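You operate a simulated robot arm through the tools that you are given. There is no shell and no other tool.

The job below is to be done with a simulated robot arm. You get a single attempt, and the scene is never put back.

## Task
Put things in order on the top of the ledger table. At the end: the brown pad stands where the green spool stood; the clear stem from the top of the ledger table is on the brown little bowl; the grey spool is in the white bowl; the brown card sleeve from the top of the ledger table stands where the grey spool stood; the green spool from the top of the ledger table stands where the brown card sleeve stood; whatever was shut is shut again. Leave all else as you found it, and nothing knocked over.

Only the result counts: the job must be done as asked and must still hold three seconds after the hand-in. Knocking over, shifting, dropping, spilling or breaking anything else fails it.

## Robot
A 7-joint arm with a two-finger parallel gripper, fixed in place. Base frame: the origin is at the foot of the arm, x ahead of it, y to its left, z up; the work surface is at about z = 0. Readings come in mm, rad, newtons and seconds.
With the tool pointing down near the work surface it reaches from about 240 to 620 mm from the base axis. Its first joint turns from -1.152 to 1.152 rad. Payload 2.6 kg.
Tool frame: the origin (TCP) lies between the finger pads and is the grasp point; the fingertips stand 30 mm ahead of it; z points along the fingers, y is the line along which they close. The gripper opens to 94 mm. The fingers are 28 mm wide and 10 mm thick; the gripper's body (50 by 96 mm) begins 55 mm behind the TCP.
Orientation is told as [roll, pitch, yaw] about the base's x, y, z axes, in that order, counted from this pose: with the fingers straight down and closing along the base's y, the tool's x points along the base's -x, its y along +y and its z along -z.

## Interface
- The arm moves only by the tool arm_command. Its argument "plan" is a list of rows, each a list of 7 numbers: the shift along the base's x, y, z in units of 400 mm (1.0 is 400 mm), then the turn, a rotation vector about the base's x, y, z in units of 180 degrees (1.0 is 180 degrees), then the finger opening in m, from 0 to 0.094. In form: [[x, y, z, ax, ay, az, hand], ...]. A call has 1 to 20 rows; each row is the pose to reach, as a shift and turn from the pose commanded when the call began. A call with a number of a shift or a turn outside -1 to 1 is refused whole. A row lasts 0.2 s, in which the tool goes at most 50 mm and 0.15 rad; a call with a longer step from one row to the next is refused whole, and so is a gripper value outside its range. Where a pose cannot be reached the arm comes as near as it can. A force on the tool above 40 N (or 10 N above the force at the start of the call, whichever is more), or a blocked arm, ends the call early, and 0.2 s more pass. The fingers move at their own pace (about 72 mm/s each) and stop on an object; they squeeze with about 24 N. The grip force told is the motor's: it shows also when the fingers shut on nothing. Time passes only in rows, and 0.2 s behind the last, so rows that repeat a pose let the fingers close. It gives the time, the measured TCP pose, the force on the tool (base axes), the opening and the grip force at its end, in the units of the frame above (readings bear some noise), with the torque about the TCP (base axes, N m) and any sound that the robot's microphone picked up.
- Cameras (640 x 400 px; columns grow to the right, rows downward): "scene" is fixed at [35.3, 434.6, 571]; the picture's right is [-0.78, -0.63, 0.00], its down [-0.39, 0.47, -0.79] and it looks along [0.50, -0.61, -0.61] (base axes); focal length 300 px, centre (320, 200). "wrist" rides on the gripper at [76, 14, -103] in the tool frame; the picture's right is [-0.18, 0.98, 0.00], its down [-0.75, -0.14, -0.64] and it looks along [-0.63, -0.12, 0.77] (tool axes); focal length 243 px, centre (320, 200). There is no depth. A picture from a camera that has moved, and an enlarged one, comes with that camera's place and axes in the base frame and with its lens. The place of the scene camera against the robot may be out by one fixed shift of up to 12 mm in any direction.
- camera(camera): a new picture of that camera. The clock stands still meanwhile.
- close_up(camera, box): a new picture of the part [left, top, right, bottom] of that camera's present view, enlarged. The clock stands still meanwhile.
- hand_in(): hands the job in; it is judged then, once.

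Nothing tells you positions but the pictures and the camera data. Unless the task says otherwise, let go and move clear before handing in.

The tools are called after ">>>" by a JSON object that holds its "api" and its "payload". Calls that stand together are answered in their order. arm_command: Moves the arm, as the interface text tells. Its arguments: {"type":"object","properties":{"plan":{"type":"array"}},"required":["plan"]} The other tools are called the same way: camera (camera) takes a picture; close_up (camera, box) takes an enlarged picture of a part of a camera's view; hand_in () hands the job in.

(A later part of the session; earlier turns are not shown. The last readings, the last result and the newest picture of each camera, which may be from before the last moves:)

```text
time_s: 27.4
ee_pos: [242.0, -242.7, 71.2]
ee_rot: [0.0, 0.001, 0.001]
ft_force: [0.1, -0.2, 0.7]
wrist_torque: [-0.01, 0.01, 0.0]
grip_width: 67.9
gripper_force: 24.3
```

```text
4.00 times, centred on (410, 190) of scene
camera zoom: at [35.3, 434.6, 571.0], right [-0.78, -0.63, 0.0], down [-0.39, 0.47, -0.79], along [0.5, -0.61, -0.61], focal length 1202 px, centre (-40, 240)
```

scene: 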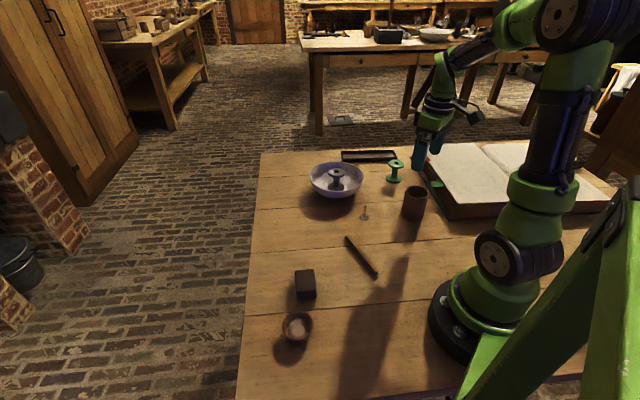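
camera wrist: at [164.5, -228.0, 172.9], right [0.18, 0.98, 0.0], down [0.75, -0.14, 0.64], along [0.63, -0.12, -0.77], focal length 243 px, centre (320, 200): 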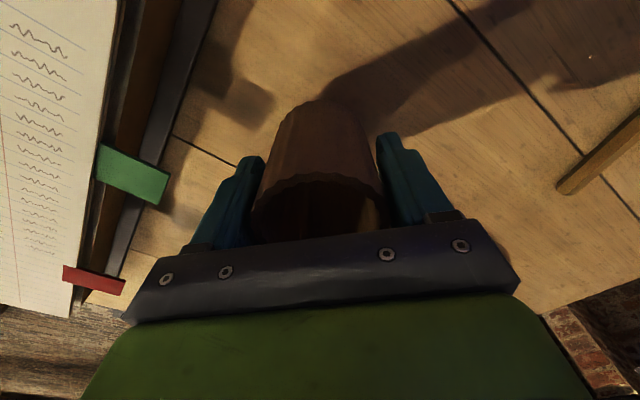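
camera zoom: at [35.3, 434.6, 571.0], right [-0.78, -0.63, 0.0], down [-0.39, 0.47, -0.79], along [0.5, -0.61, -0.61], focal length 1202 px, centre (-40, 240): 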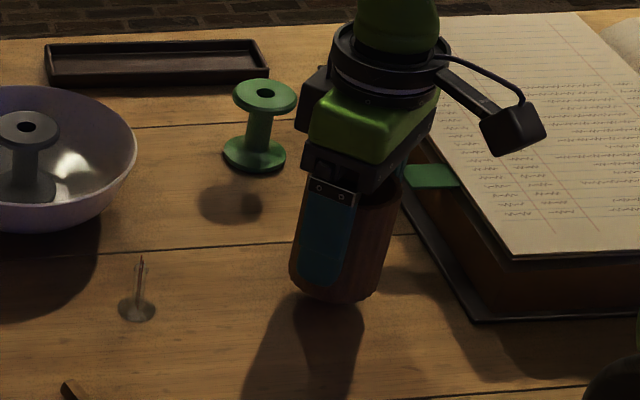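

It is lifted cleanly with nothing left underneath. I'll raise it and carry it to the grey spool's former place.

>>> {"api": "arm_command", "payload": {"plan": [[0, 0, 0.03, 0, 0, 0, 0.03], [0, 0, 0.08, 0, 0, 0, 0.03], [0, 0, 0.13, 0, 0, 0, 0.03], [0, 0, 0.18, 0, 0, 0, 0.03], [0, 0, 0.2, 0, 0, 0, 0.03], [0.016, 0.02, 0.2, 0, 0, 0, 0.03], [0.0535, 0.067, 0.2, 0, 0, 0, 0.03], [0.0963, 0.1208, 0.2, 0, 0, 0, 0.03], [0.1391, 0.1745, 0.2, 0, 0, 0, 0.03], [0.1819, 0.2281, 0.2, 0, 0, 0, 0.03], [0.2247, 0.2818, 0.2, 0, 0, 0, 0.03], [0.2675, 0.3355, 0.2, 0, 0, 0, 0.03], [0.3103, 0.3892, 0.2, 0, 0, 0, 0.03], [0.3531, 0.4429, 0.2, 0, 0, 0, 0.03], [0.3959, 0.4965, 0.2, 0, 0, 0, 0.03], [0.4387, 0.5502, 0.2, 0, 0, 0, 0.03], [0.4815, 0.6039, 0.2, 0, 0, 0, 0.03], [0.516, 0.6472, 0.2, 0, 0, 0, 0.03], [0.535, 0.671, 0.2, 0, 0, 0, 0.03], [0.535, 0.671, 0.2, 0, 0, 0, 0.03]]}}

>>> {"api": "camera", "payload": {"camera": "wrist"}}

>>> {"api": "camera", "payload": {"camera": "scene"}}

```text
time_s: 31.6
ee_pos: [456.5, 23.2, 148.3]
ee_rot: [0.0, -0.001, 0.001]
ft_force: [0.2, 0.4, 1.0]
wrist_torque: [0.0, -0.06, -0.01]
grip_width: 67.4
gripper_force: 23.3
```

```text
taken
camera wrist: at [379.0, 38.1, 250.8], right [0.18, 0.98, 0.0], down [0.75, -0.14, 0.64], along [0.63, -0.12, -0.77], focal length 243 px, centre (320, 200)
```

wrist: 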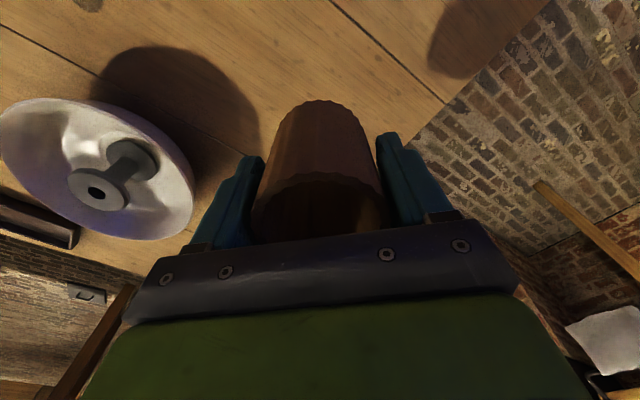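

```text
taken
```

scene: 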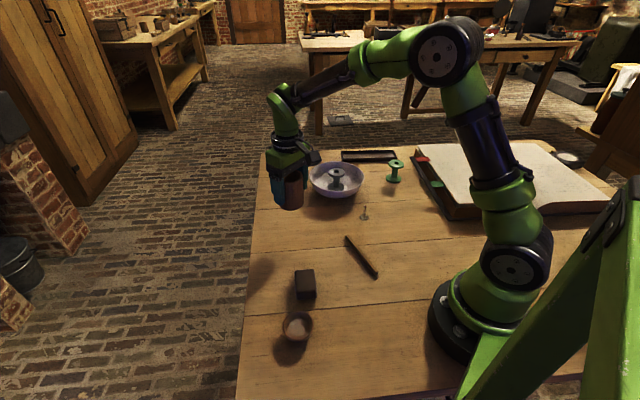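

The sleeve is over the spot, with the tool at about (455, 24) against a wanted (454, 26). I'll nudge it and lower.

>>> {"api": "arm_command", "payload": {"plan": [[-0.0028, 0.005, -0.02, 0, 0, 0, 0.03], [-0.0028, 0.005, -0.07, 0, 0, 0, 0.03], [-0.0028, 0.005, -0.12, 0, 0, 0, 0.03], [-0.0028, 0.005, -0.17, 0, 0, 0, 0.03], [-0.0028, 0.005, -0.21, 0, 0, 0, 0.03], [-0.0028, 0.005, -0.23, 0, 0, 0, 0.03], [-0.0028, 0.005, -0.235, 0, 0, 0, 0.03], [-0.0028, 0.005, -0.235, 0, 0, 0, 0.03]]}}

>>> {"api": "camera", "payload": {"camera": "wrist"}}

>>> {"api": "close_up", "payload": {"camera": "scene", "box": [240, 140, 460, 280]}}

```text
time_s: 33.4
ee_pos: [454.0, 26.7, 54.3]
ee_rot: [0.0, -0.001, -0.002]
ft_force: [-0.4, 0.4, -0.7]
wrist_torque: [0.0, -0.02, -0.01]
grip_width: 67.8
gripper_force: 23.6
```

```text
taken
camera wrist: at [376.5, 40.8, 156.8], right [0.18, 0.98, 0.0], down [0.75, -0.14, 0.64], along [0.63, -0.12, -0.77], focal length 243 px, centre (320, 200)
```

wrist: 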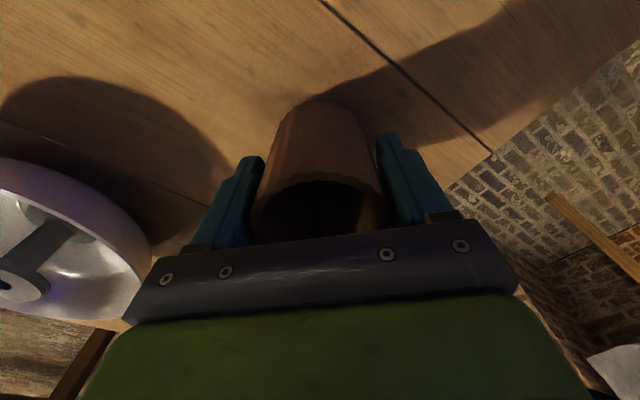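

```text
2.86 times, centred on (350, 210) of scene
camera zoom: at [35.3, 434.6, 571.0], right [-0.78, -0.63, 0.0], down [-0.39, 0.47, -0.79], along [0.5, -0.61, -0.61], focal length 859 px, centre (234, 171)
```

zoom: 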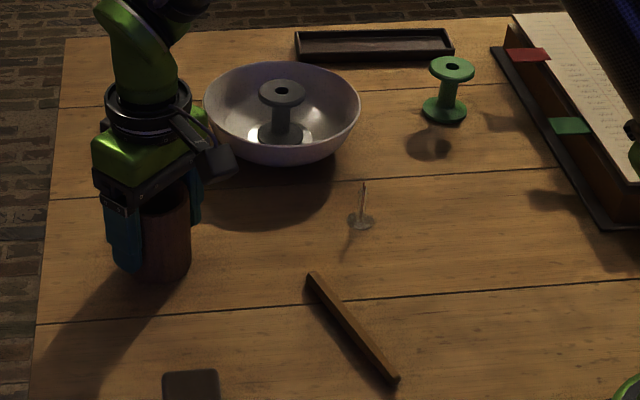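

It's about 3.5 mm above the table and within 1.5 mm of the spot. I'll trim and set it down.

>>> {"api": "arm_command", "payload": {"plan": [[0.0028, -0.0012, 0.0, 0, 0, 0, 0.03], [0.0028, -0.0012, -0.004, 0, 0, 0, 0.03], [0.0028, -0.0012, -0.0065, 0, 0, 0, 0.03], [0.0028, -0.0012, -0.0065, 0, 0, 0, 0.03]]}}

>>> {"api": "arm_command", "payload": {"plan": [[0, 0, -0.0025, 0, 0, 0, 0.03], [0, 0, -0.0025, 0, 0, 0, 0.03]]}}

>>> {"api": "close_up", "payload": {"camera": "scene", "box": [240, 140, 460, 280]}}

>>> {"api": "camera", "payload": {"camera": "wrist"}}

```text
time_s: 34.4
ee_pos: [456.6, 26.8, 53.9]
ee_rot: [-0.002, 0.001, 0.0]
ft_force: [1.1, -0.4, -0.1]
wrist_torque: [0.02, 0.01, 0.05]
grip_width: 67.8
gripper_force: 24.4
```

```text
time_s: 35.0
ee_pos: [455.2, 25.8, 53.3]
ee_rot: [0.001, 0.0, 0.0]
ft_force: [-0.9, -0.1, 0.4]
wrist_torque: [0.02, 0.02, 0.02]
grip_width: 67.4
gripper_force: 23.9
```

```text
2.86 times, centred on (350, 210) of scene
camera zoom: at [35.3, 434.6, 571.0], right [-0.78, -0.63, 0.0], down [-0.39, 0.47, -0.79], along [0.5, -0.61, -0.61], focal length 859 px, centre (234, 171)
```

zoom: 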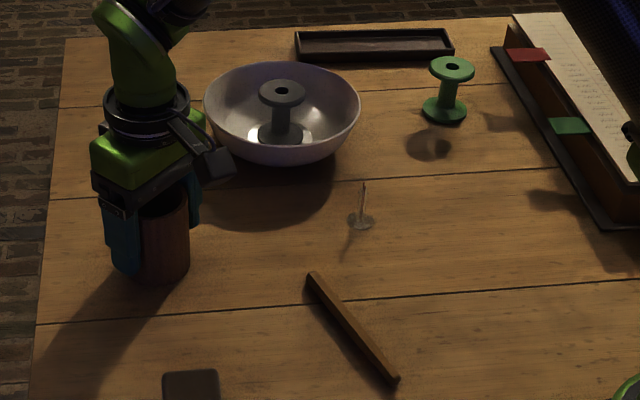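

```text
taken
camera wrist: at [377.6, 41.7, 153.8], right [0.18, 0.98, 0.0], down [0.75, -0.14, 0.64], along [0.63, -0.12, -0.77], focal length 243 px, centre (320, 200)
```

wrist: 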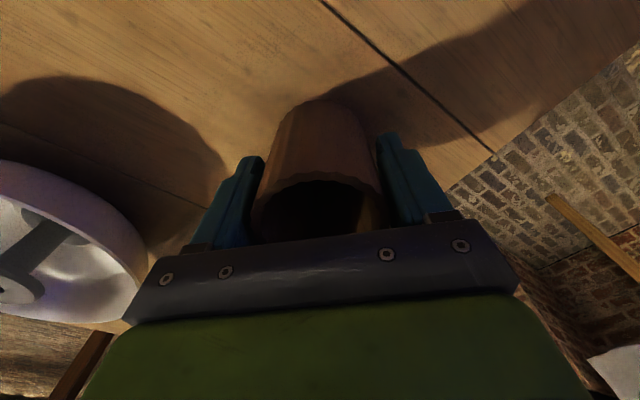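

It's nearly down with only a slight force. One more millimetre with a small y trim should seat it.

>>> {"api": "arm_command", "payload": {"plan": [[0, -0.003, -0.002, 0, 0, 0, 0.03], [0, -0.003, -0.003, 0, 0, 0, 0.03], [0, -0.003, -0.003, 0, 0, 0, 0.03]]}}

>>> {"api": "camera", "payload": {"camera": "wrist"}}

```text
time_s: 35.8
ee_pos: [455.4, 25.7, 51.2]
ee_rot: [-0.001, 0.002, 0.0]
ft_force: [-2.4, 0.2, 4.8]
wrist_torque: [0.03, 0.16, 0.0]
grip_width: 67.9
gripper_force: 23.6
```

```text
taken
camera wrist: at [378.4, 40.7, 153.0], right [0.18, 0.98, 0.0], down [0.75, -0.14, 0.64], along [0.63, -0.12, -0.77], focal length 243 px, centre (320, 200)
```

wrist: 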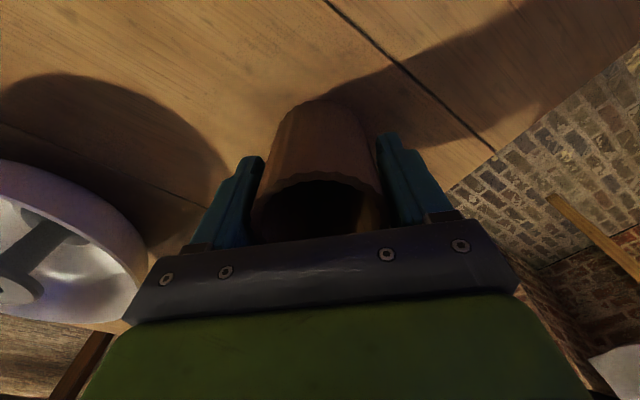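

It's on the table with about 5 N of contact. I'll release and rise for a check.

>>> {"api": "arm_command", "payload": {"plan": [[0, 0, 0, 0, 0, 0, 0.075], [0, 0, 0, 0, 0, 0, 0.09], [0, 0, 0, 0, 0, 0, 0.09], [0, 0, 0.02, 0, 0, 0, 0.09], [0, 0, 0.07, 0, 0, 0, 0.09], [0, 0, 0.16, 0, 0, 0, 0.09], [0, 0, 0.16, 0, 0, 0, 0.09]]}}

>>> {"api": "close_up", "payload": {"camera": "wrist", "box": [200, 50, 440, 200]}}

>>> {"api": "close_up", "payload": {"camera": "scene", "box": [240, 140, 460, 280]}}

```text
time_s: 37.4
ee_pos: [455.3, 24.8, 117.4]
ee_rot: [0.001, 0.0, 0.0]
ft_force: [0.3, 0.1, -0.2]
wrist_torque: [-0.01, 0.0, 0.0]
grip_width: 90.0
gripper_force: 0.1
```

```text
2.67 times, centred on (320, 125) of wrist
camera zoom: at [378.3, 40.3, 219.1], right [0.18, 0.98, 0.0], down [0.75, -0.14, 0.64], along [0.63, -0.12, -0.77], focal length 647 px, centre (320, 400)
```

zoom: 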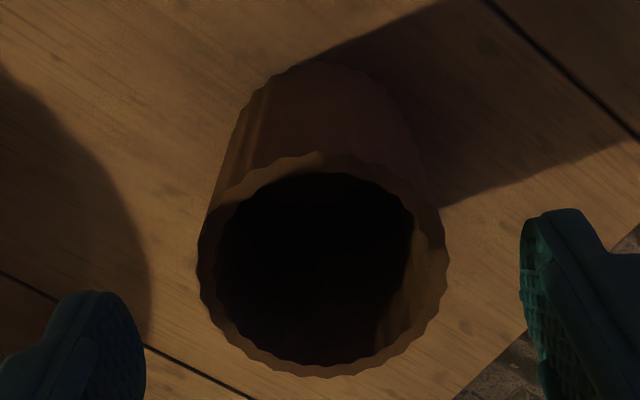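

```text
2.86 times, centred on (350, 210) of scene
camera zoom: at [35.3, 434.6, 571.0], right [-0.78, -0.63, 0.0], down [-0.39, 0.47, -0.79], along [0.5, -0.61, -0.61], focal length 859 px, centre (234, 171)
```

zoom: 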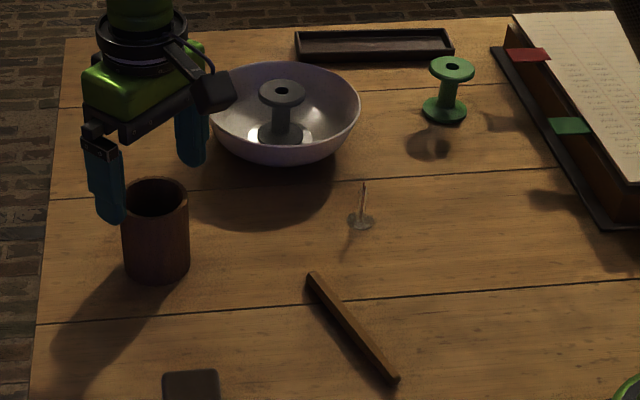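

The sleeve stands at about (452, 27), right where the grey spool was. Next I'll go to hover over the green spool near (370, -373).

>>> {"api": "arm_command", "payload": {"plan": [[0, 0, 0.1, 0, 0, 0, 0.09], [0, 0, 0.21, 0, 0, 0, 0.09], [-0.02, -0.1, 0.21, 0, 0, 0, 0.094], [-0.04, -0.2, 0.21, 0, 0, 0, 0.094], [-0.06, -0.3, 0.21, 0, 0, 0, 0.094], [-0.085, -0.4, 0.21, 0, 0, 0, 0.094], [-0.105, -0.5, 0.21, 0, 0, 0, 0.094], [-0.125, -0.6, 0.21, 0, 0, 0, 0.094], [-0.145, -0.7, 0.21, 0, 0, 0, 0.094], [-0.17, -0.8, 0.21, 0, 0, 0, 0.094], [-0.19, -0.9, 0.21, 0, 0, 0, 0.094], [-0.21, -0.99, 0.21, 0, 0, 0, 0.094], [-0.21, -0.99, 0.21, 0, 0, 0, 0.094]]}}

>>> {"api": "camera", "payload": {"camera": "wrist"}}

>>> {"api": "close_up", "payload": {"camera": "wrist", "box": [220, 0, 420, 125]}}

>>> {"api": "camera", "payload": {"camera": "scene"}}

```text
time_s: 40.2
ee_pos: [370.7, -372.8, 200.1]
ee_rot: [0.0, 0.001, -0.001]
ft_force: [0.0, -0.1, -0.5]
wrist_torque: [-0.01, -0.03, 0.0]
grip_width: 94.3
gripper_force: 0.0
```

```text
taken
camera wrist: at [292.7, -356.8, 301.1], right [0.18, 0.98, 0.0], down [0.75, -0.14, 0.64], along [0.63, -0.12, -0.77], focal length 243 px, centre (320, 200)
```

wrist: 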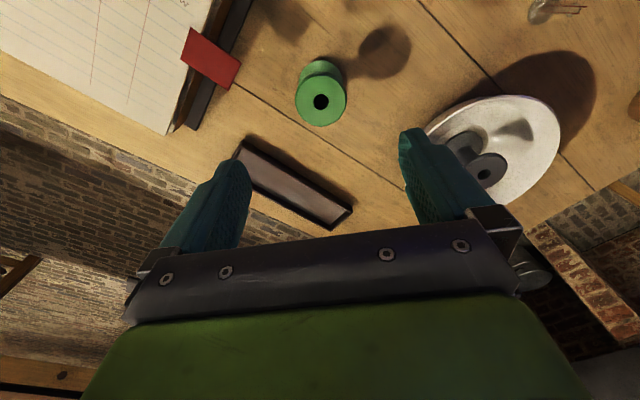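

```text
3.20 times, centred on (320, 62) of wrist
camera zoom: at [292.7, -356.8, 301.1], right [0.18, 0.98, 0.0], down [0.75, -0.14, 0.64], along [0.63, -0.12, -0.77], focal length 776 px, centre (320, 640)
```

zoom: 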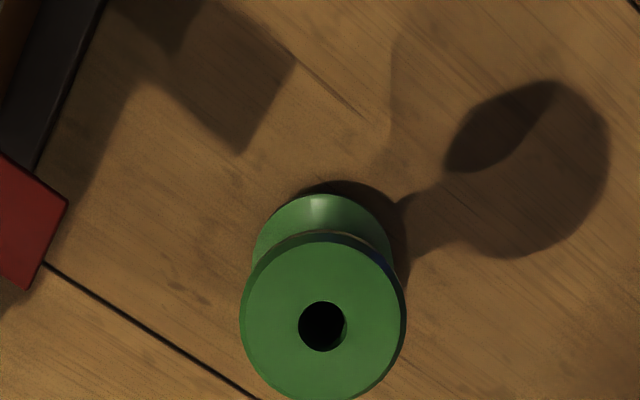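

```text
taken
```

scene: 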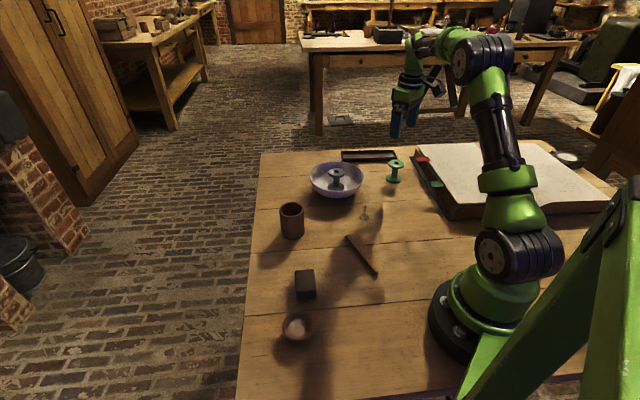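

The green spool is at about (368.6, -370.3) and the tool is already over it. I'll descend and grip it at the flange, then lift slowly.

>>> {"api": "arm_command", "payload": {"plan": [[0, 0.001, -0.08, 0, 0, 0, 0.086], [0, 0.001, -0.16, 0, 0, 0, 0.086], [0, 0.001, -0.24, 0, 0, 0, 0.086], [0, 0.001, -0.31, 0, 0, 0, 0.086], [0, 0.001, -0.355, 0, 0, 0, 0.086], [0, 0.001, -0.355, 0, 0, 0, 0.086]]}}

>>> {"api": "camera", "payload": {"camera": "wrist"}}

>>> {"api": "close_up", "payload": {"camera": "scene", "box": [340, 120, 480, 220]}}

```text
time_s: 41.6
ee_pos: [372.0, -368.8, 54.8]
ee_rot: [-0.001, 0.0, 0.0]
ft_force: [0.5, -0.4, 0.4]
wrist_torque: [-0.01, -0.01, -0.01]
grip_width: 86.0
gripper_force: 0.1
```

```text
taken
camera wrist: at [293.2, -353.6, 156.6], right [0.18, 0.98, 0.0], down [0.75, -0.14, 0.64], along [0.63, -0.12, -0.77], focal length 243 px, centre (320, 200)
```

wrist: 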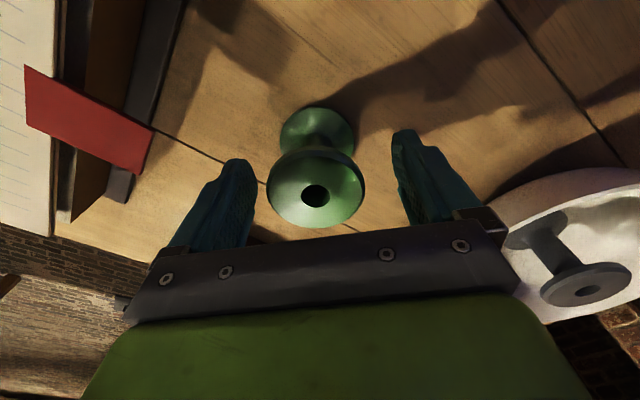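

```text
4.00 times, centred on (410, 170) of scene
camera zoom: at [35.3, 434.6, 571.0], right [-0.78, -0.63, 0.0], down [-0.39, 0.47, -0.79], along [0.5, -0.61, -0.61], focal length 1202 px, centre (-40, 320)
```

zoom: 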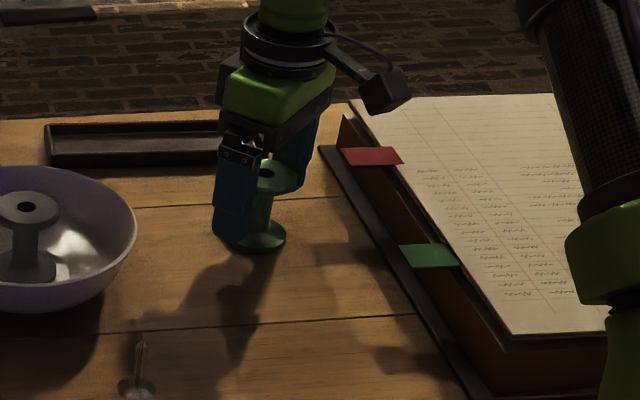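

The fingers straddle the spool with a 2 mm y offset. I'll correct it, close, and lift slowly.

>>> {"api": "arm_command", "payload": {"plan": [[-0.0025, -0.0055, 0.005, 0, 0, 0, 0.086], [-0.0025, -0.0055, 0.005, 0, 0, 0, 0.086], [-0.0025, -0.0055, 0.005, 0, 0, 0, 0.03], [-0.0025, -0.0055, 0.005, 0, 0, 0, 0.0], [-0.0025, -0.0055, 0.005, 0, 0, 0, 0.0], [-0.0025, -0.0055, 0.005, 0, 0, 0, 0.0]]}}

>>> {"api": "camera", "payload": {"camera": "wrist"}}

>>> {"api": "arm_command", "payload": {"plan": [[0, 0, 0.002, 0, 0, 0, 0.0], [0, 0, 0.005, 0, 0, 0, 0.0], [0, 0, 0.01, 0, 0, 0, 0.0], [0, 0, 0.02, 0, 0, 0, 0.0], [0, 0, 0.035, 0, 0, 0, 0.0], [0, 0, 0.05, 0, 0, 0, 0.0]]}}

>>> {"api": "camera", "payload": {"camera": "wrist"}}

```text
time_s: 43.0
ee_pos: [369.3, -370.7, 57.9]
ee_rot: [0.0, -0.001, 0.001]
ft_force: [0.8, 0.1, 0.3]
wrist_torque: [-0.02, -0.04, 0.01]
grip_width: 49.4
gripper_force: 24.1
```

```text
taken
camera wrist: at [291.8, -355.7, 159.1], right [0.18, 0.98, 0.0], down [0.75, -0.14, 0.64], along [0.63, -0.12, -0.77], focal length 243 px, centre (320, 200)
```

wrist: 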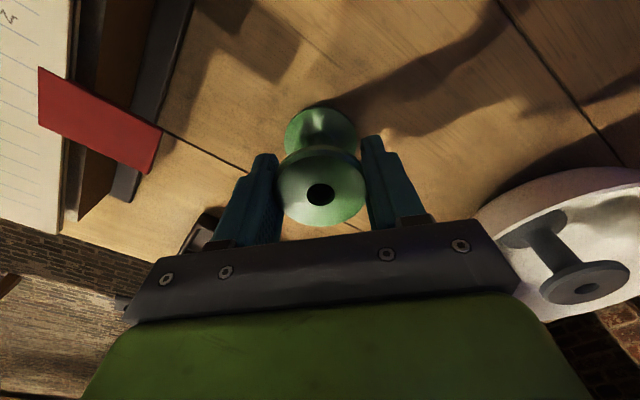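

```text
time_s: 44.4
ee_pos: [370.7, -372.9, 79.7]
ee_rot: [-0.001, 0.0, 0.001]
ft_force: [0.1, 0.2, -0.6]
wrist_torque: [-0.01, 0.01, -0.02]
grip_width: 49.7
gripper_force: 23.7
```

```text
taken
camera wrist: at [292.8, -357.8, 180.9], right [0.18, 0.98, 0.0], down [0.75, -0.14, 0.64], along [0.63, -0.12, -0.77], focal length 243 px, centre (320, 200)
```

wrist: 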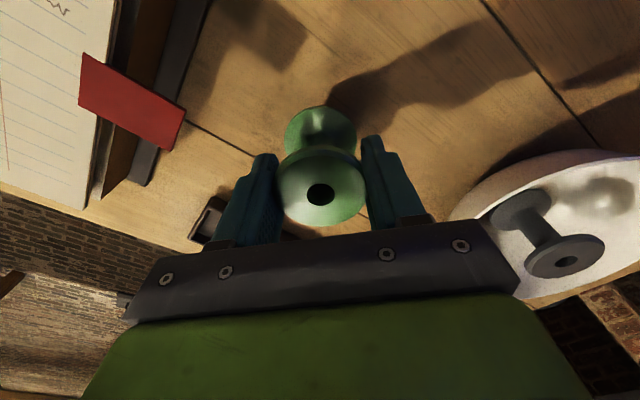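

The green spool is held. I'll raise it and carry it to the sleeve's former place.

>>> {"api": "arm_command", "payload": {"plan": [[0, 0, 0.03, 0, 0, 0, 0.0], [0, 0, 0.08, 0, 0, 0, 0.0], [0, 0, 0.125, 0, 0, 0, 0.0], [-0.015, 0.015, 0.135, 0, 0, 0, 0.0], [-0.05, 0.05, 0.135, 0, 0, 0, 0.0], [-0.09, 0.09, 0.135, 0, 0, 0, 0.0], [-0.13, 0.13, 0.135, 0, 0, 0, 0.0], [-0.17, 0.17, 0.135, 0, 0, 0, 0.0], [-0.21, 0.21, 0.135, 0, 0, 0, 0.0], [-0.25, 0.25, 0.135, 0, 0, 0, 0.0], [-0.29, 0.29, 0.135, 0, 0, 0, 0.0], [-0.3145, 0.3145, 0.135, 0, 0, 0, 0.0], [-0.3245, 0.3245, 0.135, 0, 0, 0, 0.0], [-0.3245, 0.3245, 0.135, 0, 0, 0, 0.0], [-0.3245, 0.3245, 0.135, 0, 0, 0, 0.0]]}}

>>> {"api": "camera", "payload": {"camera": "wrist"}}

>>> {"api": "camera", "payload": {"camera": "scene"}}

```text
time_s: 47.6
ee_pos: [242.1, -242.7, 132.2]
ee_rot: [0.0, -0.001, 0.001]
ft_force: [0.0, -1.5, -0.2]
wrist_torque: [0.03, -0.01, -0.01]
grip_width: 49.7
gripper_force: 23.7
```

```text
taken
camera wrist: at [164.4, -228.5, 234.1], right [0.18, 0.98, 0.0], down [0.75, -0.14, 0.64], along [0.63, -0.12, -0.77], focal length 243 px, centre (320, 200)
```

wrist: 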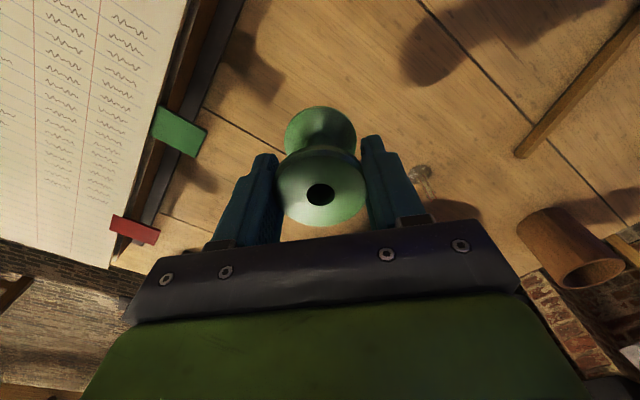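

```text
taken
```

scene: 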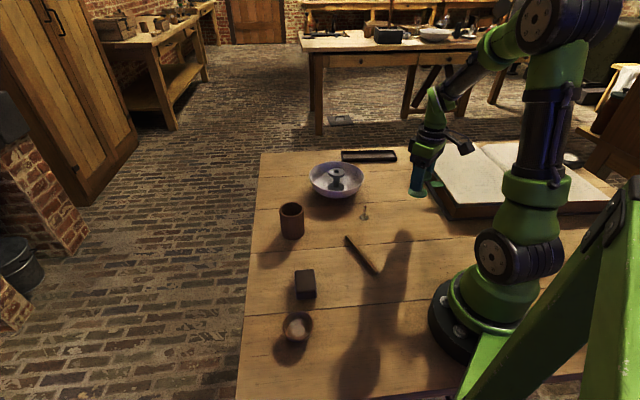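

The spool is over the spot within about 1.5 mm. I'll lower it to just above the table.

>>> {"api": "arm_command", "payload": {"plan": [[-0.003, 0.001, -0.02, 0, 0, 0, 0.0], [-0.003, 0.001, -0.06, 0, 0, 0, 0.0], [-0.003, 0.001, -0.105, 0, 0, 0, 0.0], [-0.003, 0.001, -0.145, 0, 0, 0, 0.0], [-0.003, 0.001, -0.17, 0, 0, 0, 0.0], [-0.003, 0.001, -0.18, 0, 0, 0, 0.0], [-0.003, 0.001, -0.18, 0, 0, 0, 0.0], [-0.003, 0.001, -0.18, 0, 0, 0, 0.0]]}}

>>> {"api": "camera", "payload": {"camera": "wrist"}}

>>> {"api": "close_up", "payload": {"camera": "scene", "box": [240, 140, 460, 280]}}

```text
time_s: 49.4
ee_pos: [239.5, -241.5, 61.4]
ee_rot: [0.0, 0.0, 0.001]
ft_force: [-0.5, 0.0, -0.6]
wrist_torque: [0.01, 0.0, 0.01]
grip_width: 49.7
gripper_force: 24.2
```

```text
taken
camera wrist: at [161.8, -226.7, 163.0], right [0.18, 0.98, 0.0], down [0.75, -0.14, 0.64], along [0.63, -0.12, -0.77], focal length 243 px, centre (320, 200)
```

wrist: 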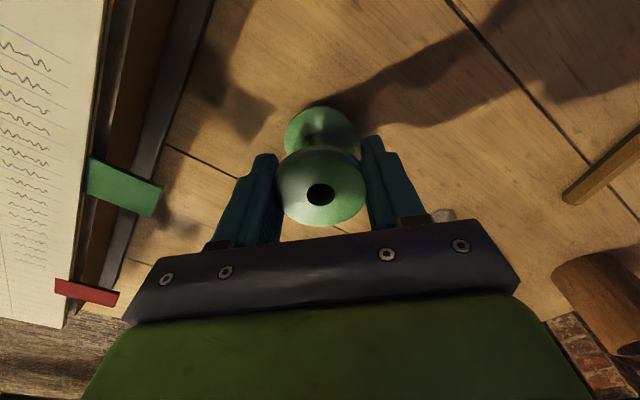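

```text
2.86 times, centred on (350, 210) of scene
camera zoom: at [35.3, 434.6, 571.0], right [-0.78, -0.63, 0.0], down [-0.39, 0.47, -0.79], along [0.5, -0.61, -0.61], focal length 859 px, centre (234, 171)
```

zoom: 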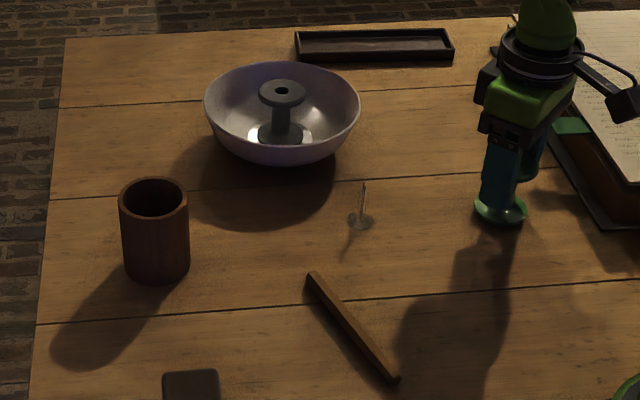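

About 4 mm remain, with a 1 mm trim in x and y. I'll lower it onto the table.

>>> {"api": "arm_command", "payload": {"plan": [[0.003, -0.003, 0, 0, 0, 0, 0.0], [0.003, -0.003, -0.004, 0, 0, 0, 0.0], [0.003, -0.003, -0.007, 0, 0, 0, 0.0], [0.003, -0.003, -0.007, 0, 0, 0, 0.0]]}}

>>> {"api": "arm_command", "payload": {"plan": [[0, 0, -0.0025, 0, 0, 0, 0.0], [0, 0, -0.0025, 0, 0, 0, 0.0]]}}

>>> {"api": "camera", "payload": {"camera": "wrist"}}

```text
time_s: 50.4
ee_pos: [239.4, -242.1, 59.9]
ee_rot: [0.001, -0.002, 0.001]
ft_force: [1.2, -0.5, -1.2]
wrist_torque: [0.02, 0.05, -0.01]
grip_width: 49.8
gripper_force: 24.0
```

```text
time_s: 51.0
ee_pos: [240.4, -242.1, 58.6]
ee_rot: [0.001, 0.0, 0.0]
ft_force: [0.0, -0.2, 0.7]
wrist_torque: [0.01, -0.03, -0.03]
grip_width: 49.7
gripper_force: 23.8
```

```text
taken
camera wrist: at [162.5, -226.8, 159.4], right [0.18, 0.98, 0.0], down [0.75, -0.14, 0.64], along [0.63, -0.12, -0.77], focal length 243 px, centre (320, 200)
```

wrist: 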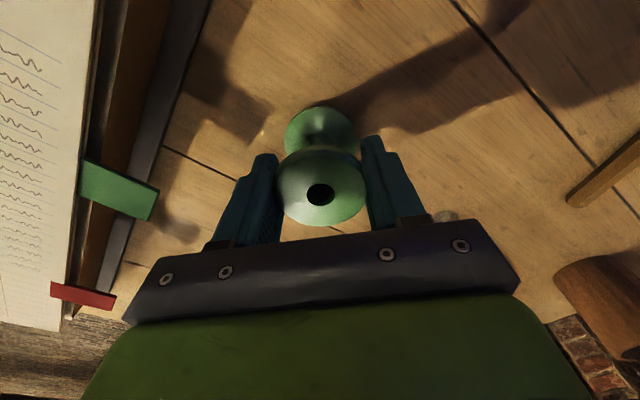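

There's no firm contact yet. One more millimetre.

>>> {"api": "arm_command", "payload": {"plan": [[0, -0.0015, -0.002, 0, 0, 0, 0.0], [0, -0.0015, -0.003, 0, 0, 0, 0.0], [0, -0.0015, -0.003, 0, 0, 0, 0.0]]}}

```text
time_s: 51.8
ee_pos: [242.9, -243.3, 55.7]
ee_rot: [0.0, -0.001, 0.001]
ft_force: [-3.7, 6.3, 16.7]
wrist_torque: [0.08, -0.01, -0.02]
grip_width: 49.7
gripper_force: 24.1
```

There's firm contact at 17 N. I'll ease up slightly, release, and rise to check.

>>> {"api": "arm_command", "payload": {"plan": [[0, 0, 0.0015, 0, 0, 0, 0.0], [0, 0, 0.0015, 0, 0, 0, 0.0]]}}

>>> {"api": "arm_command", "payload": {"plan": [[0, 0, 0, 0, 0, 0, 0.056], [0, 0, 0, 0, 0, 0, 0.07], [0, 0, 0, 0, 0, 0, 0.074], [0, 0, 0.02, 0, 0, 0, 0.074], [0, 0, 0.07, 0, 0, 0, 0.074], [0, 0, 0.15, 0, 0, 0, 0.074], [0, 0, 0.15, 0, 0, 0, 0.074]]}}

>>> {"api": "close_up", "payload": {"camera": "wrist", "box": [200, 50, 440, 200]}}

>>> {"api": "close_up", "payload": {"camera": "scene", "box": [240, 140, 460, 280]}}

```text
time_s: 52.4
ee_pos: [240.1, -243.3, 56.8]
ee_rot: [0.0, 0.001, 0.0]
ft_force: [1.2, -0.4, 1.9]
wrist_torque: [0.03, -0.1, -0.01]
grip_width: 49.5
gripper_force: 24.2
```

```text
time_s: 54.0
ee_pos: [241.5, -243.0, 118.5]
ee_rot: [0.002, 0.001, 0.0]
ft_force: [-0.3, -0.1, 0.9]
wrist_torque: [0.02, 0.02, -0.02]
grip_width: 74.0
gripper_force: 0.0
```

```text
2.67 times, centred on (320, 125) of wrist
camera zoom: at [163.7, -228.2, 219.5], right [0.18, 0.98, 0.0], down [0.75, -0.14, 0.64], along [0.63, -0.12, -0.77], focal length 647 px, centre (320, 400)
```

zoom: 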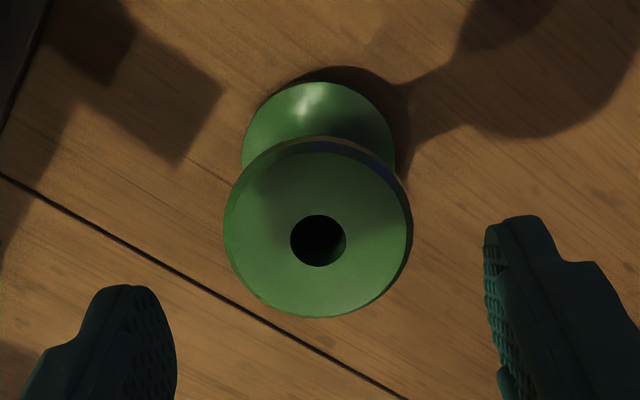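

```text
2.86 times, centred on (350, 210) of scene
camera zoom: at [35.3, 434.6, 571.0], right [-0.78, -0.63, 0.0], down [-0.39, 0.47, -0.79], along [0.5, -0.61, -0.61], focal length 859 px, centre (234, 171)
```

zoom: 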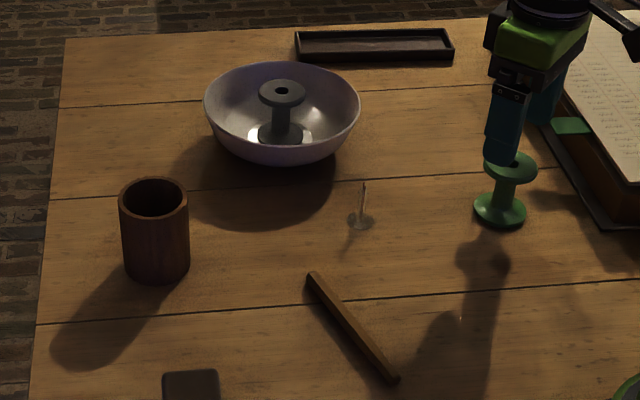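

The green spool stands at (239, -243), on the sleeve's old spot. Next I'll hover over the pad near (312, 136).

>>> {"api": "arm_command", "payload": {"plan": [[0, 0, 0.1, 0, 0, 0, 0.074], [0, 0, 0.21, 0, 0, 0, 0.074], [0.018, 0.1, 0.21, 0, 0, 0, 0.08], [0.036, 0.2, 0.21, 0, 0, 0, 0.094], [0.055, 0.3, 0.21, 0, 0, 0, 0.094], [0.073, 0.4, 0.21, 0, 0, 0, 0.094], [0.092, 0.5, 0.21, 0, 0, 0, 0.094], [0.11, 0.6, 0.21, 0, 0, 0, 0.094], [0.13, 0.7, 0.21, 0, 0, 0, 0.094], [0.147, 0.8, 0.21, 0, 0, 0, 0.094], [0.165, 0.9, 0.21, 0, 0, 0, 0.094], [0.18, 0.945, 0.21, 0, 0, 0, 0.094], [0.18, 0.945, 0.21, 0, 0, 0, 0.094]]}}

>>> {"api": "camera", "payload": {"camera": "wrist"}}

>>> {"api": "close_up", "payload": {"camera": "wrist", "box": [220, 0, 420, 125]}}

>>> {"api": "camera", "payload": {"camera": "scene"}}

```text
time_s: 56.8
ee_pos: [312.9, 132.5, 198.9]
ee_rot: [0.001, 0.001, 0.0]
ft_force: [0.3, 0.5, 0.1]
wrist_torque: [0.02, 0.01, 0.02]
grip_width: 94.0
gripper_force: 0.1
```

```text
taken
camera wrist: at [235.0, 147.3, 300.7], right [0.18, 0.98, 0.0], down [0.75, -0.14, 0.64], along [0.63, -0.12, -0.77], focal length 243 px, centre (320, 200)
```

wrist: 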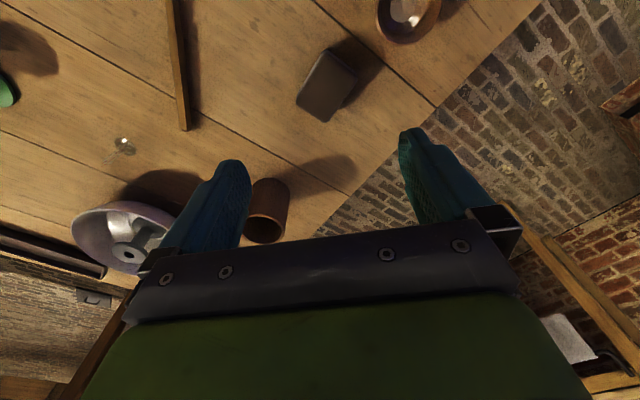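

```text
3.20 times, centred on (320, 62) of wrist
camera zoom: at [235.0, 147.3, 300.7], right [0.18, 0.98, 0.0], down [0.75, -0.14, 0.64], along [0.63, -0.12, -0.77], focal length 776 px, centre (320, 640)
```

zoom: 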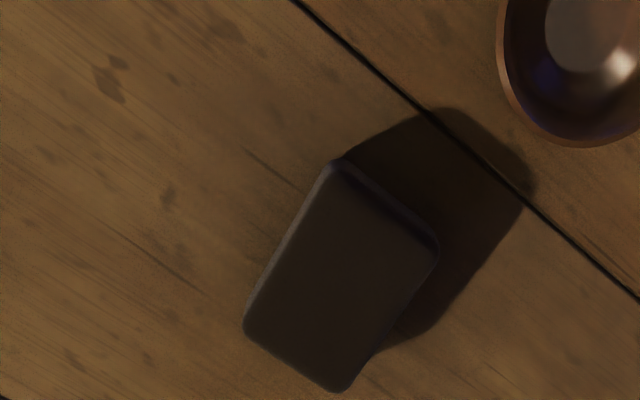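

```text
taken
```

scene: 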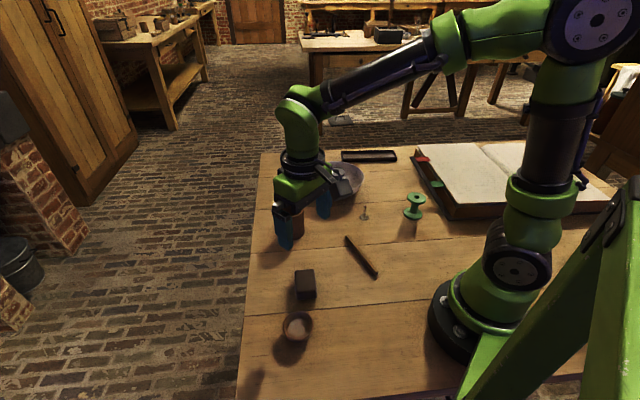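

The pad is about 41 x 57 x 20 mm, centred near (313, 139), with its short side about 46° from x. I'll turn the hand -43.5° to grip across the short side, and come lower.

>>> {"api": "arm_command", "payload": {"plan": [[0.001, 0.003, -0.03, 0, 0, -0.04, 0.094], [0.002, 0.006, -0.06, 0, 0, -0.08, 0.094], [0.003, 0.009, -0.1, 0, 0, -0.12, 0.094], [0.004, 0.0145, -0.14, 0, 0, -0.16, 0.094], [0.004, 0.0145, -0.17, 0, 0, -0.2, 0.094], [0.004, 0.0145, -0.2, 0, 0, -0.2417, 0.094], [0.004, 0.0145, -0.2, 0, 0, -0.2417, 0.094], [0.004, 0.0145, -0.2, 0, 0, -0.2417, 0.094]]}}

>>> {"api": "camera", "payload": {"camera": "wrist"}}

>>> {"api": "close_up", "payload": {"camera": "wrist", "box": [200, 30, 440, 180]}}

>>> {"api": "close_up", "payload": {"camera": "scene", "box": [240, 220, 400, 370]}}

```text
time_s: 58.6
ee_pos: [315.3, 138.2, 119.9]
ee_rot: [0.0, 0.0, -0.761]
ft_force: [0.0, 0.3, -0.5]
wrist_torque: [0.0, 0.01, -0.01]
grip_width: 94.2
gripper_force: 0.1
```

```text
taken
camera wrist: at [268.2, 202.7, 221.9], right [0.81, 0.59, 0.0], down [0.45, -0.62, 0.64], along [0.38, -0.52, -0.77], focal length 243 px, centre (320, 200)
```

wrist: 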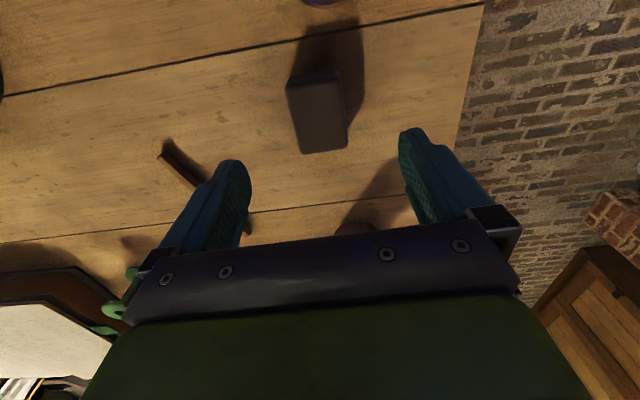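

```text
2.67 times, centred on (320, 105) of wrist
camera zoom: at [268.2, 202.7, 221.9], right [0.81, 0.59, 0.0], down [0.45, -0.62, 0.64], along [0.38, -0.52, -0.77], focal length 647 px, centre (320, 453)
```

zoom: 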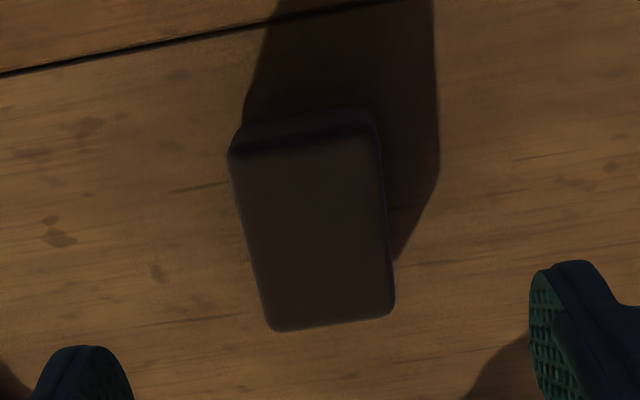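

```text
2.67 times, centred on (320, 295) of scene
camera zoom: at [35.3, 434.6, 571.0], right [-0.78, -0.63, 0.0], down [-0.39, 0.47, -0.79], along [0.5, -0.61, -0.61], focal length 802 px, centre (320, -53)
```

zoom: 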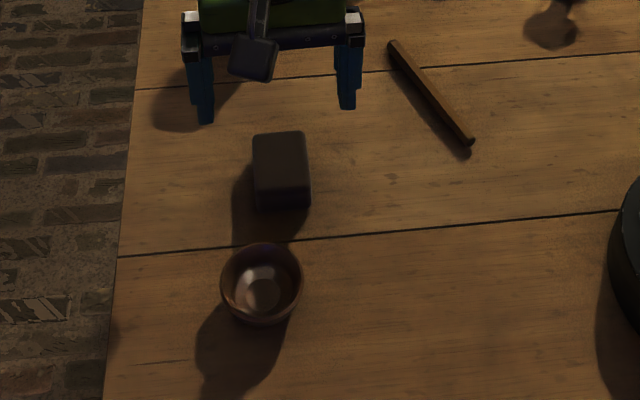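

The pad sits at 45° and its centre is within 2 mm of the tool axis. I'll fine-tune the yaw and position, descend and close on the short sides.

>>> {"api": "arm_command", "payload": {"plan": [[0.0012, -0.004, -0.05, 0, 0, -0.008, 0.094], [0.0012, -0.004, -0.1, 0, 0, -0.008, 0.08], [0.0012, -0.004, -0.15, 0, 0, -0.008, 0.08], [0.0012, -0.004, -0.19, 0, 0, -0.008, 0.08], [0.0012, -0.004, -0.205, 0, 0, -0.008, 0.08], [0.0012, -0.004, -0.205, 0, 0, -0.008, 0.08]]}}

>>> {"api": "camera", "payload": {"camera": "wrist"}}

>>> {"api": "close_up", "payload": {"camera": "scene", "box": [240, 220, 400, 370]}}

```text
time_s: 60.0
ee_pos: [315.8, 137.4, 37.7]
ee_rot: [0.0, -0.001, -0.783]
ft_force: [-0.5, 0.0, -0.2]
wrist_torque: [-0.04, -0.02, -0.01]
grip_width: 80.0
gripper_force: 0.1
```

```text
taken
camera wrist: at [269.9, 203.0, 139.9], right [0.82, 0.57, 0.0], down [0.43, -0.63, 0.64], along [0.36, -0.53, -0.77], focal length 243 px, centre (320, 200)
```

wrist: 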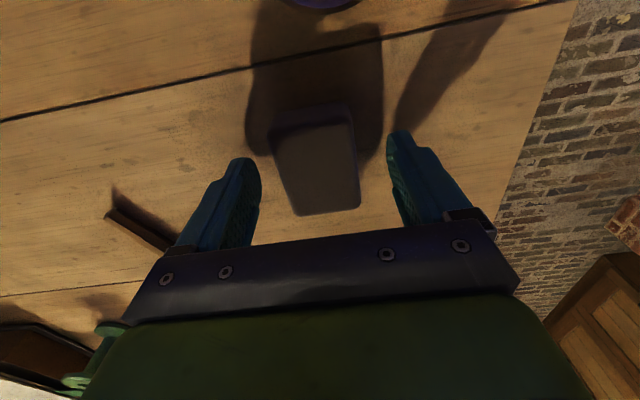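

```text
2.67 times, centred on (320, 295) of scene
camera zoom: at [35.3, 434.6, 571.0], right [-0.78, -0.63, 0.0], down [-0.39, 0.47, -0.79], along [0.5, -0.61, -0.61], focal length 802 px, centre (320, -53)
```

zoom: 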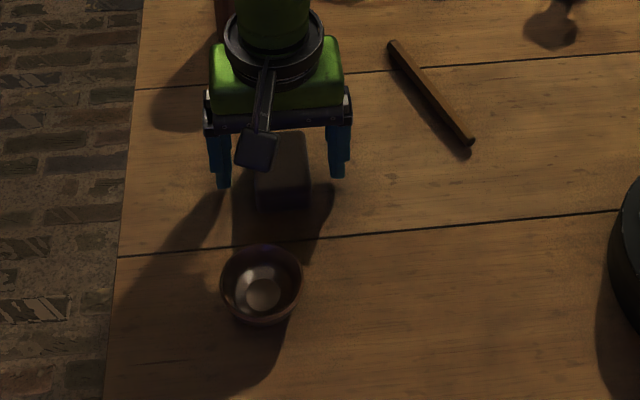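

The fingers straddle the pad evenly. I'll go down 2 mm more, close, and test-lift.

>>> {"api": "arm_command", "payload": {"plan": [[0, 0, -0.005, 0, 0, 0, 0.08], [0, 0, -0.005, 0, 0, 0, 0.05], [0, 0, -0.005, 0, 0, 0, 0.0], [0, 0, -0.005, 0, 0, 0, 0.0], [0, 0, -0.005, 0, 0, 0, 0.0], [0, 0, -0.005, 0, 0, 0, 0.0]]}}

>>> {"api": "close_up", "payload": {"camera": "wrist", "box": [200, 50, 440, 250]}}

>>> {"api": "arm_command", "payload": {"plan": [[0, 0, 0.002, 0, 0, 0, 0.0], [0, 0, 0.006, 0, 0, 0, 0.0], [0, 0, 0.012, 0, 0, 0, 0.0], [0, 0, 0.025, 0, 0, 0, 0.0], [0, 0, 0.04, 0, 0, 0, 0.0], [0, 0, 0.05, 0, 0, 0, 0.0]]}}

>>> {"api": "camera", "payload": {"camera": "wrist"}}

>>> {"api": "close_up", "payload": {"camera": "scene", "box": [240, 220, 400, 370]}}

```text
time_s: 61.4
ee_pos: [315.7, 137.9, 38.0]
ee_rot: [-0.001, 0.001, -0.783]
ft_force: [0.4, -0.1, 0.1]
wrist_torque: [0.01, 0.03, -0.03]
grip_width: 44.1
gripper_force: 23.7
```

```text
2.00 times, centred on (320, 150) of wrist
camera zoom: at [269.9, 202.2, 139.1], right [0.82, 0.57, 0.0], down [0.43, -0.63, 0.64], along [0.36, -0.53, -0.77], focal length 485 px, centre (320, 300)
```

zoom: 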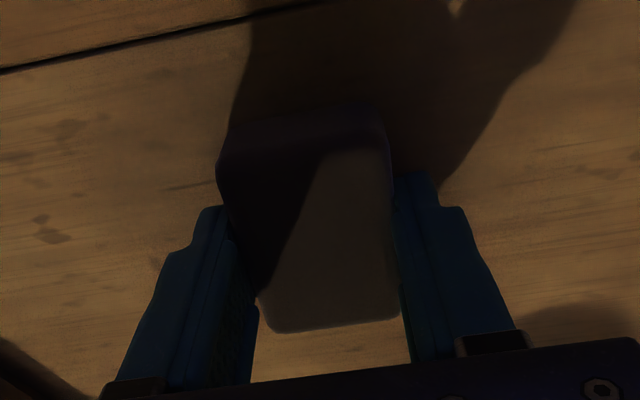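

```text
time_s: 62.8
ee_pos: [315.3, 138.6, 56.8]
ee_rot: [0.001, 0.0, -0.786]
ft_force: [-0.6, 0.3, -0.6]
wrist_torque: [0.04, 0.03, -0.02]
grip_width: 43.9
gripper_force: 24.2
```

```text
taken
camera wrist: at [269.9, 203.2, 158.5], right [0.82, 0.57, 0.0], down [0.43, -0.63, 0.64], along [0.36, -0.53, -0.77], focal length 243 px, centre (320, 200)
```

wrist: 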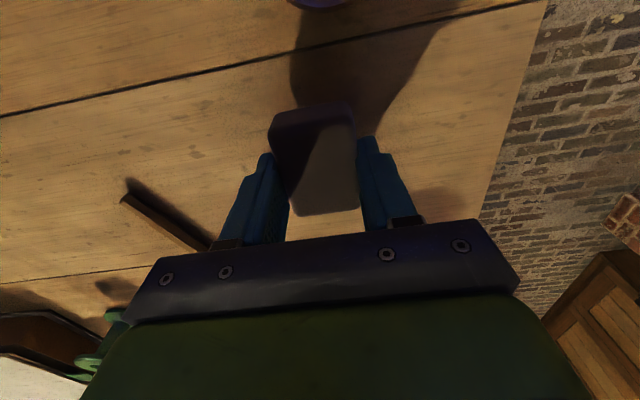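

```text
2.67 times, centred on (320, 295) of scene
camera zoom: at [35.3, 434.6, 571.0], right [-0.78, -0.63, 0.0], down [-0.39, 0.47, -0.79], along [0.5, -0.61, -0.61], focal length 802 px, centre (320, -53)
```

zoom: 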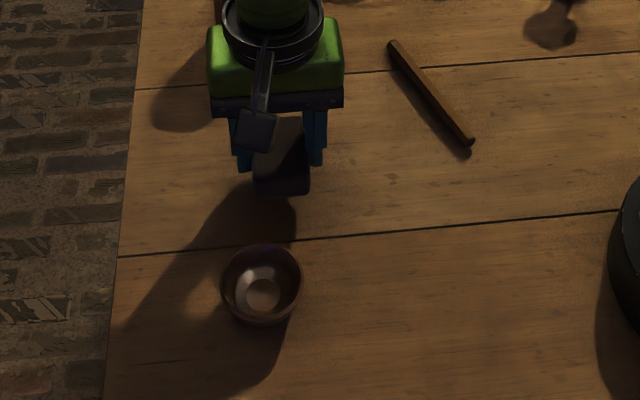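

The pad is held at 44 mm and centred in the hand. I'll lift it high and start carrying it across.

>>> {"api": "arm_command", "payload": {"plan": [[0, 0, 0.03, 0, 0, 0, 0.0], [0, 0, 0.08, 0, 0, 0, 0.0], [0, 0, 0.13, 0, 0, 0, 0.0], [0, 0, 0.18, 0, 0, 0, 0.0], [0, 0, 0.21, 0, 0, 0, 0.0], [0.003, -0.03, 0.21, 0, 0, 0, 0.0], [0.008, -0.08, 0.21, 0, 0, 0, 0.0], [0.015, -0.14, 0.21, 0, 0, 0, 0.0], [0.021, -0.2, 0.21, 0, 0, 0, 0.0], [0.028, -0.26, 0.21, 0, 0, 0, 0.0], [0.035, -0.32, 0.21, 0, 0, 0, 0.0], [0.041, -0.38, 0.21, 0, 0, 0, 0.0], [0.048, -0.44, 0.21, 0, 0, 0, 0.0], [0.054, -0.5, 0.21, 0, 0, 0, 0.0], [0.06, -0.56, 0.21, 0, 0, 0, 0.0], [0.066, -0.62, 0.21, 0, 0, 0, 0.0], [0.073, -0.68, 0.21, 0, 0, 0, 0.0], [0.08, -0.74, 0.21, 0, 0, 0, 0.0], [0.085, -0.79, 0.21, 0, 0, 0, 0.0], [0.085, -0.8, 0.21, 0, 0, 0, 0.0]]}}

>>> {"api": "camera", "payload": {"camera": "wrist"}}

>>> {"api": "camera", "payload": {"camera": "scene"}}

```text
time_s: 67.0
ee_pos: [349.6, -182.0, 139.9]
ee_rot: [0.001, 0.0, -0.784]
ft_force: [-0.3, 0.6, -1.0]
wrist_torque: [0.02, -0.01, 0.0]
grip_width: 43.8
gripper_force: 24.4
```

```text
taken
camera wrist: at [303.9, -117.8, 241.4], right [0.83, 0.56, 0.0], down [0.43, -0.63, 0.64], along [0.36, -0.53, -0.77], focal length 243 px, centre (320, 200)
```

wrist: 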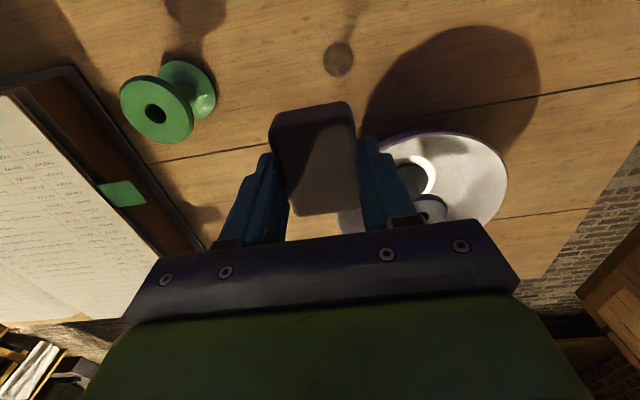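

```text
taken
```

scene: 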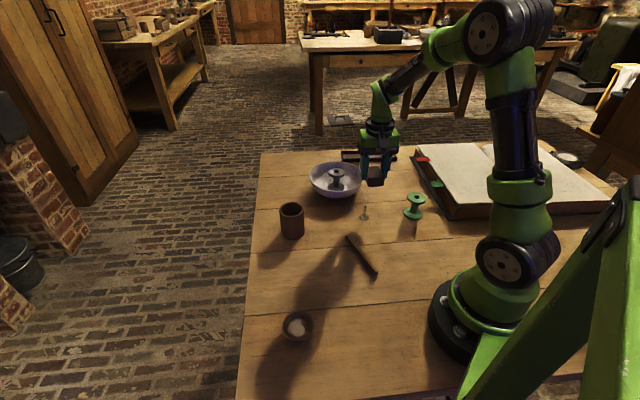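

It's halfway across and still held firmly. I'll continue to above the green spool's old spot.

>>> {"api": "arm_command", "payload": {"plan": [[0.003, -0.03, 0, 0, 0, 0, 0.0], [0.009, -0.08, 0, 0, 0, 0, 0.0], [0.015, -0.14, 0, 0, 0, 0, 0.0], [0.022, -0.2, 0, 0, 0, 0, 0.0], [0.028, -0.26, 0, 0, 0, 0, 0.0], [0.035, -0.32, 0, 0, 0, 0, 0.0], [0.041, -0.38, 0, 0, 0, 0, 0.0], [0.047, -0.43, 0, 0, 0, 0, 0.0], [0.05, -0.46, 0, 0, 0, 0, 0.0], [0.051, -0.4715, 0, 0, 0, 0, 0.0], [0.051, -0.4715, 0, 0, 0, 0, 0.0], [0.051, -0.4715, 0, 0, 0, 0, 0.0]]}}

>>> {"api": "camera", "payload": {"camera": "wrist"}}

>>> {"api": "close_up", "payload": {"camera": "scene", "box": [300, 100, 500, 240]}}

```text
time_s: 69.6
ee_pos: [370.3, -370.1, 142.0]
ee_rot: [0.0, 0.0, -0.786]
ft_force: [0.1, -0.2, 0.1]
wrist_torque: [0.0, 0.03, 0.01]
grip_width: 44.2
gripper_force: 23.8
```

```text
taken
camera wrist: at [324.0, -305.0, 243.0], right [0.82, 0.57, 0.0], down [0.43, -0.63, 0.64], along [0.36, -0.53, -0.77], focal length 243 px, centre (320, 200)
```

wrist: 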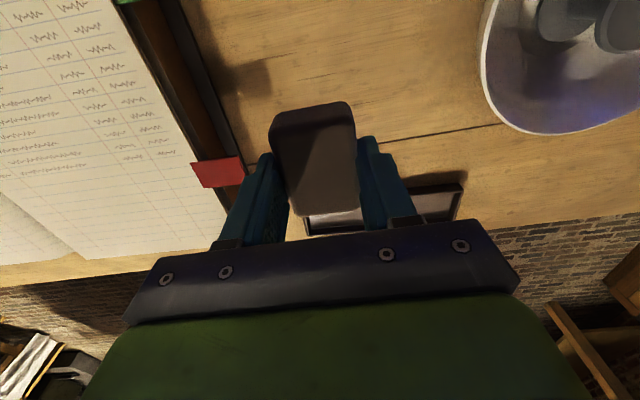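

```text
2.86 times, centred on (400, 170) of scene
camera zoom: at [35.3, 434.6, 571.0], right [-0.78, -0.63, 0.0], down [-0.39, 0.47, -0.79], along [0.5, -0.61, -0.61], focal length 859 px, centre (91, 286)
```

zoom: 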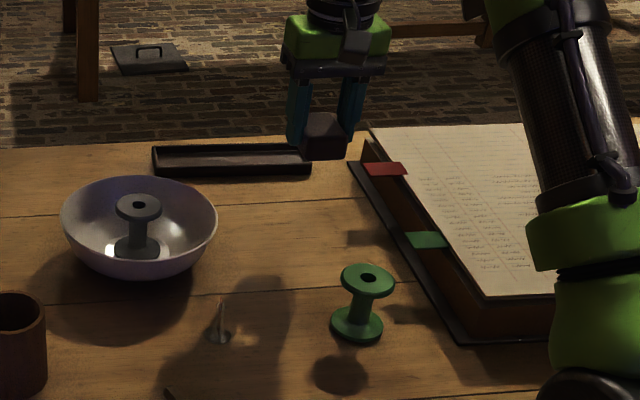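

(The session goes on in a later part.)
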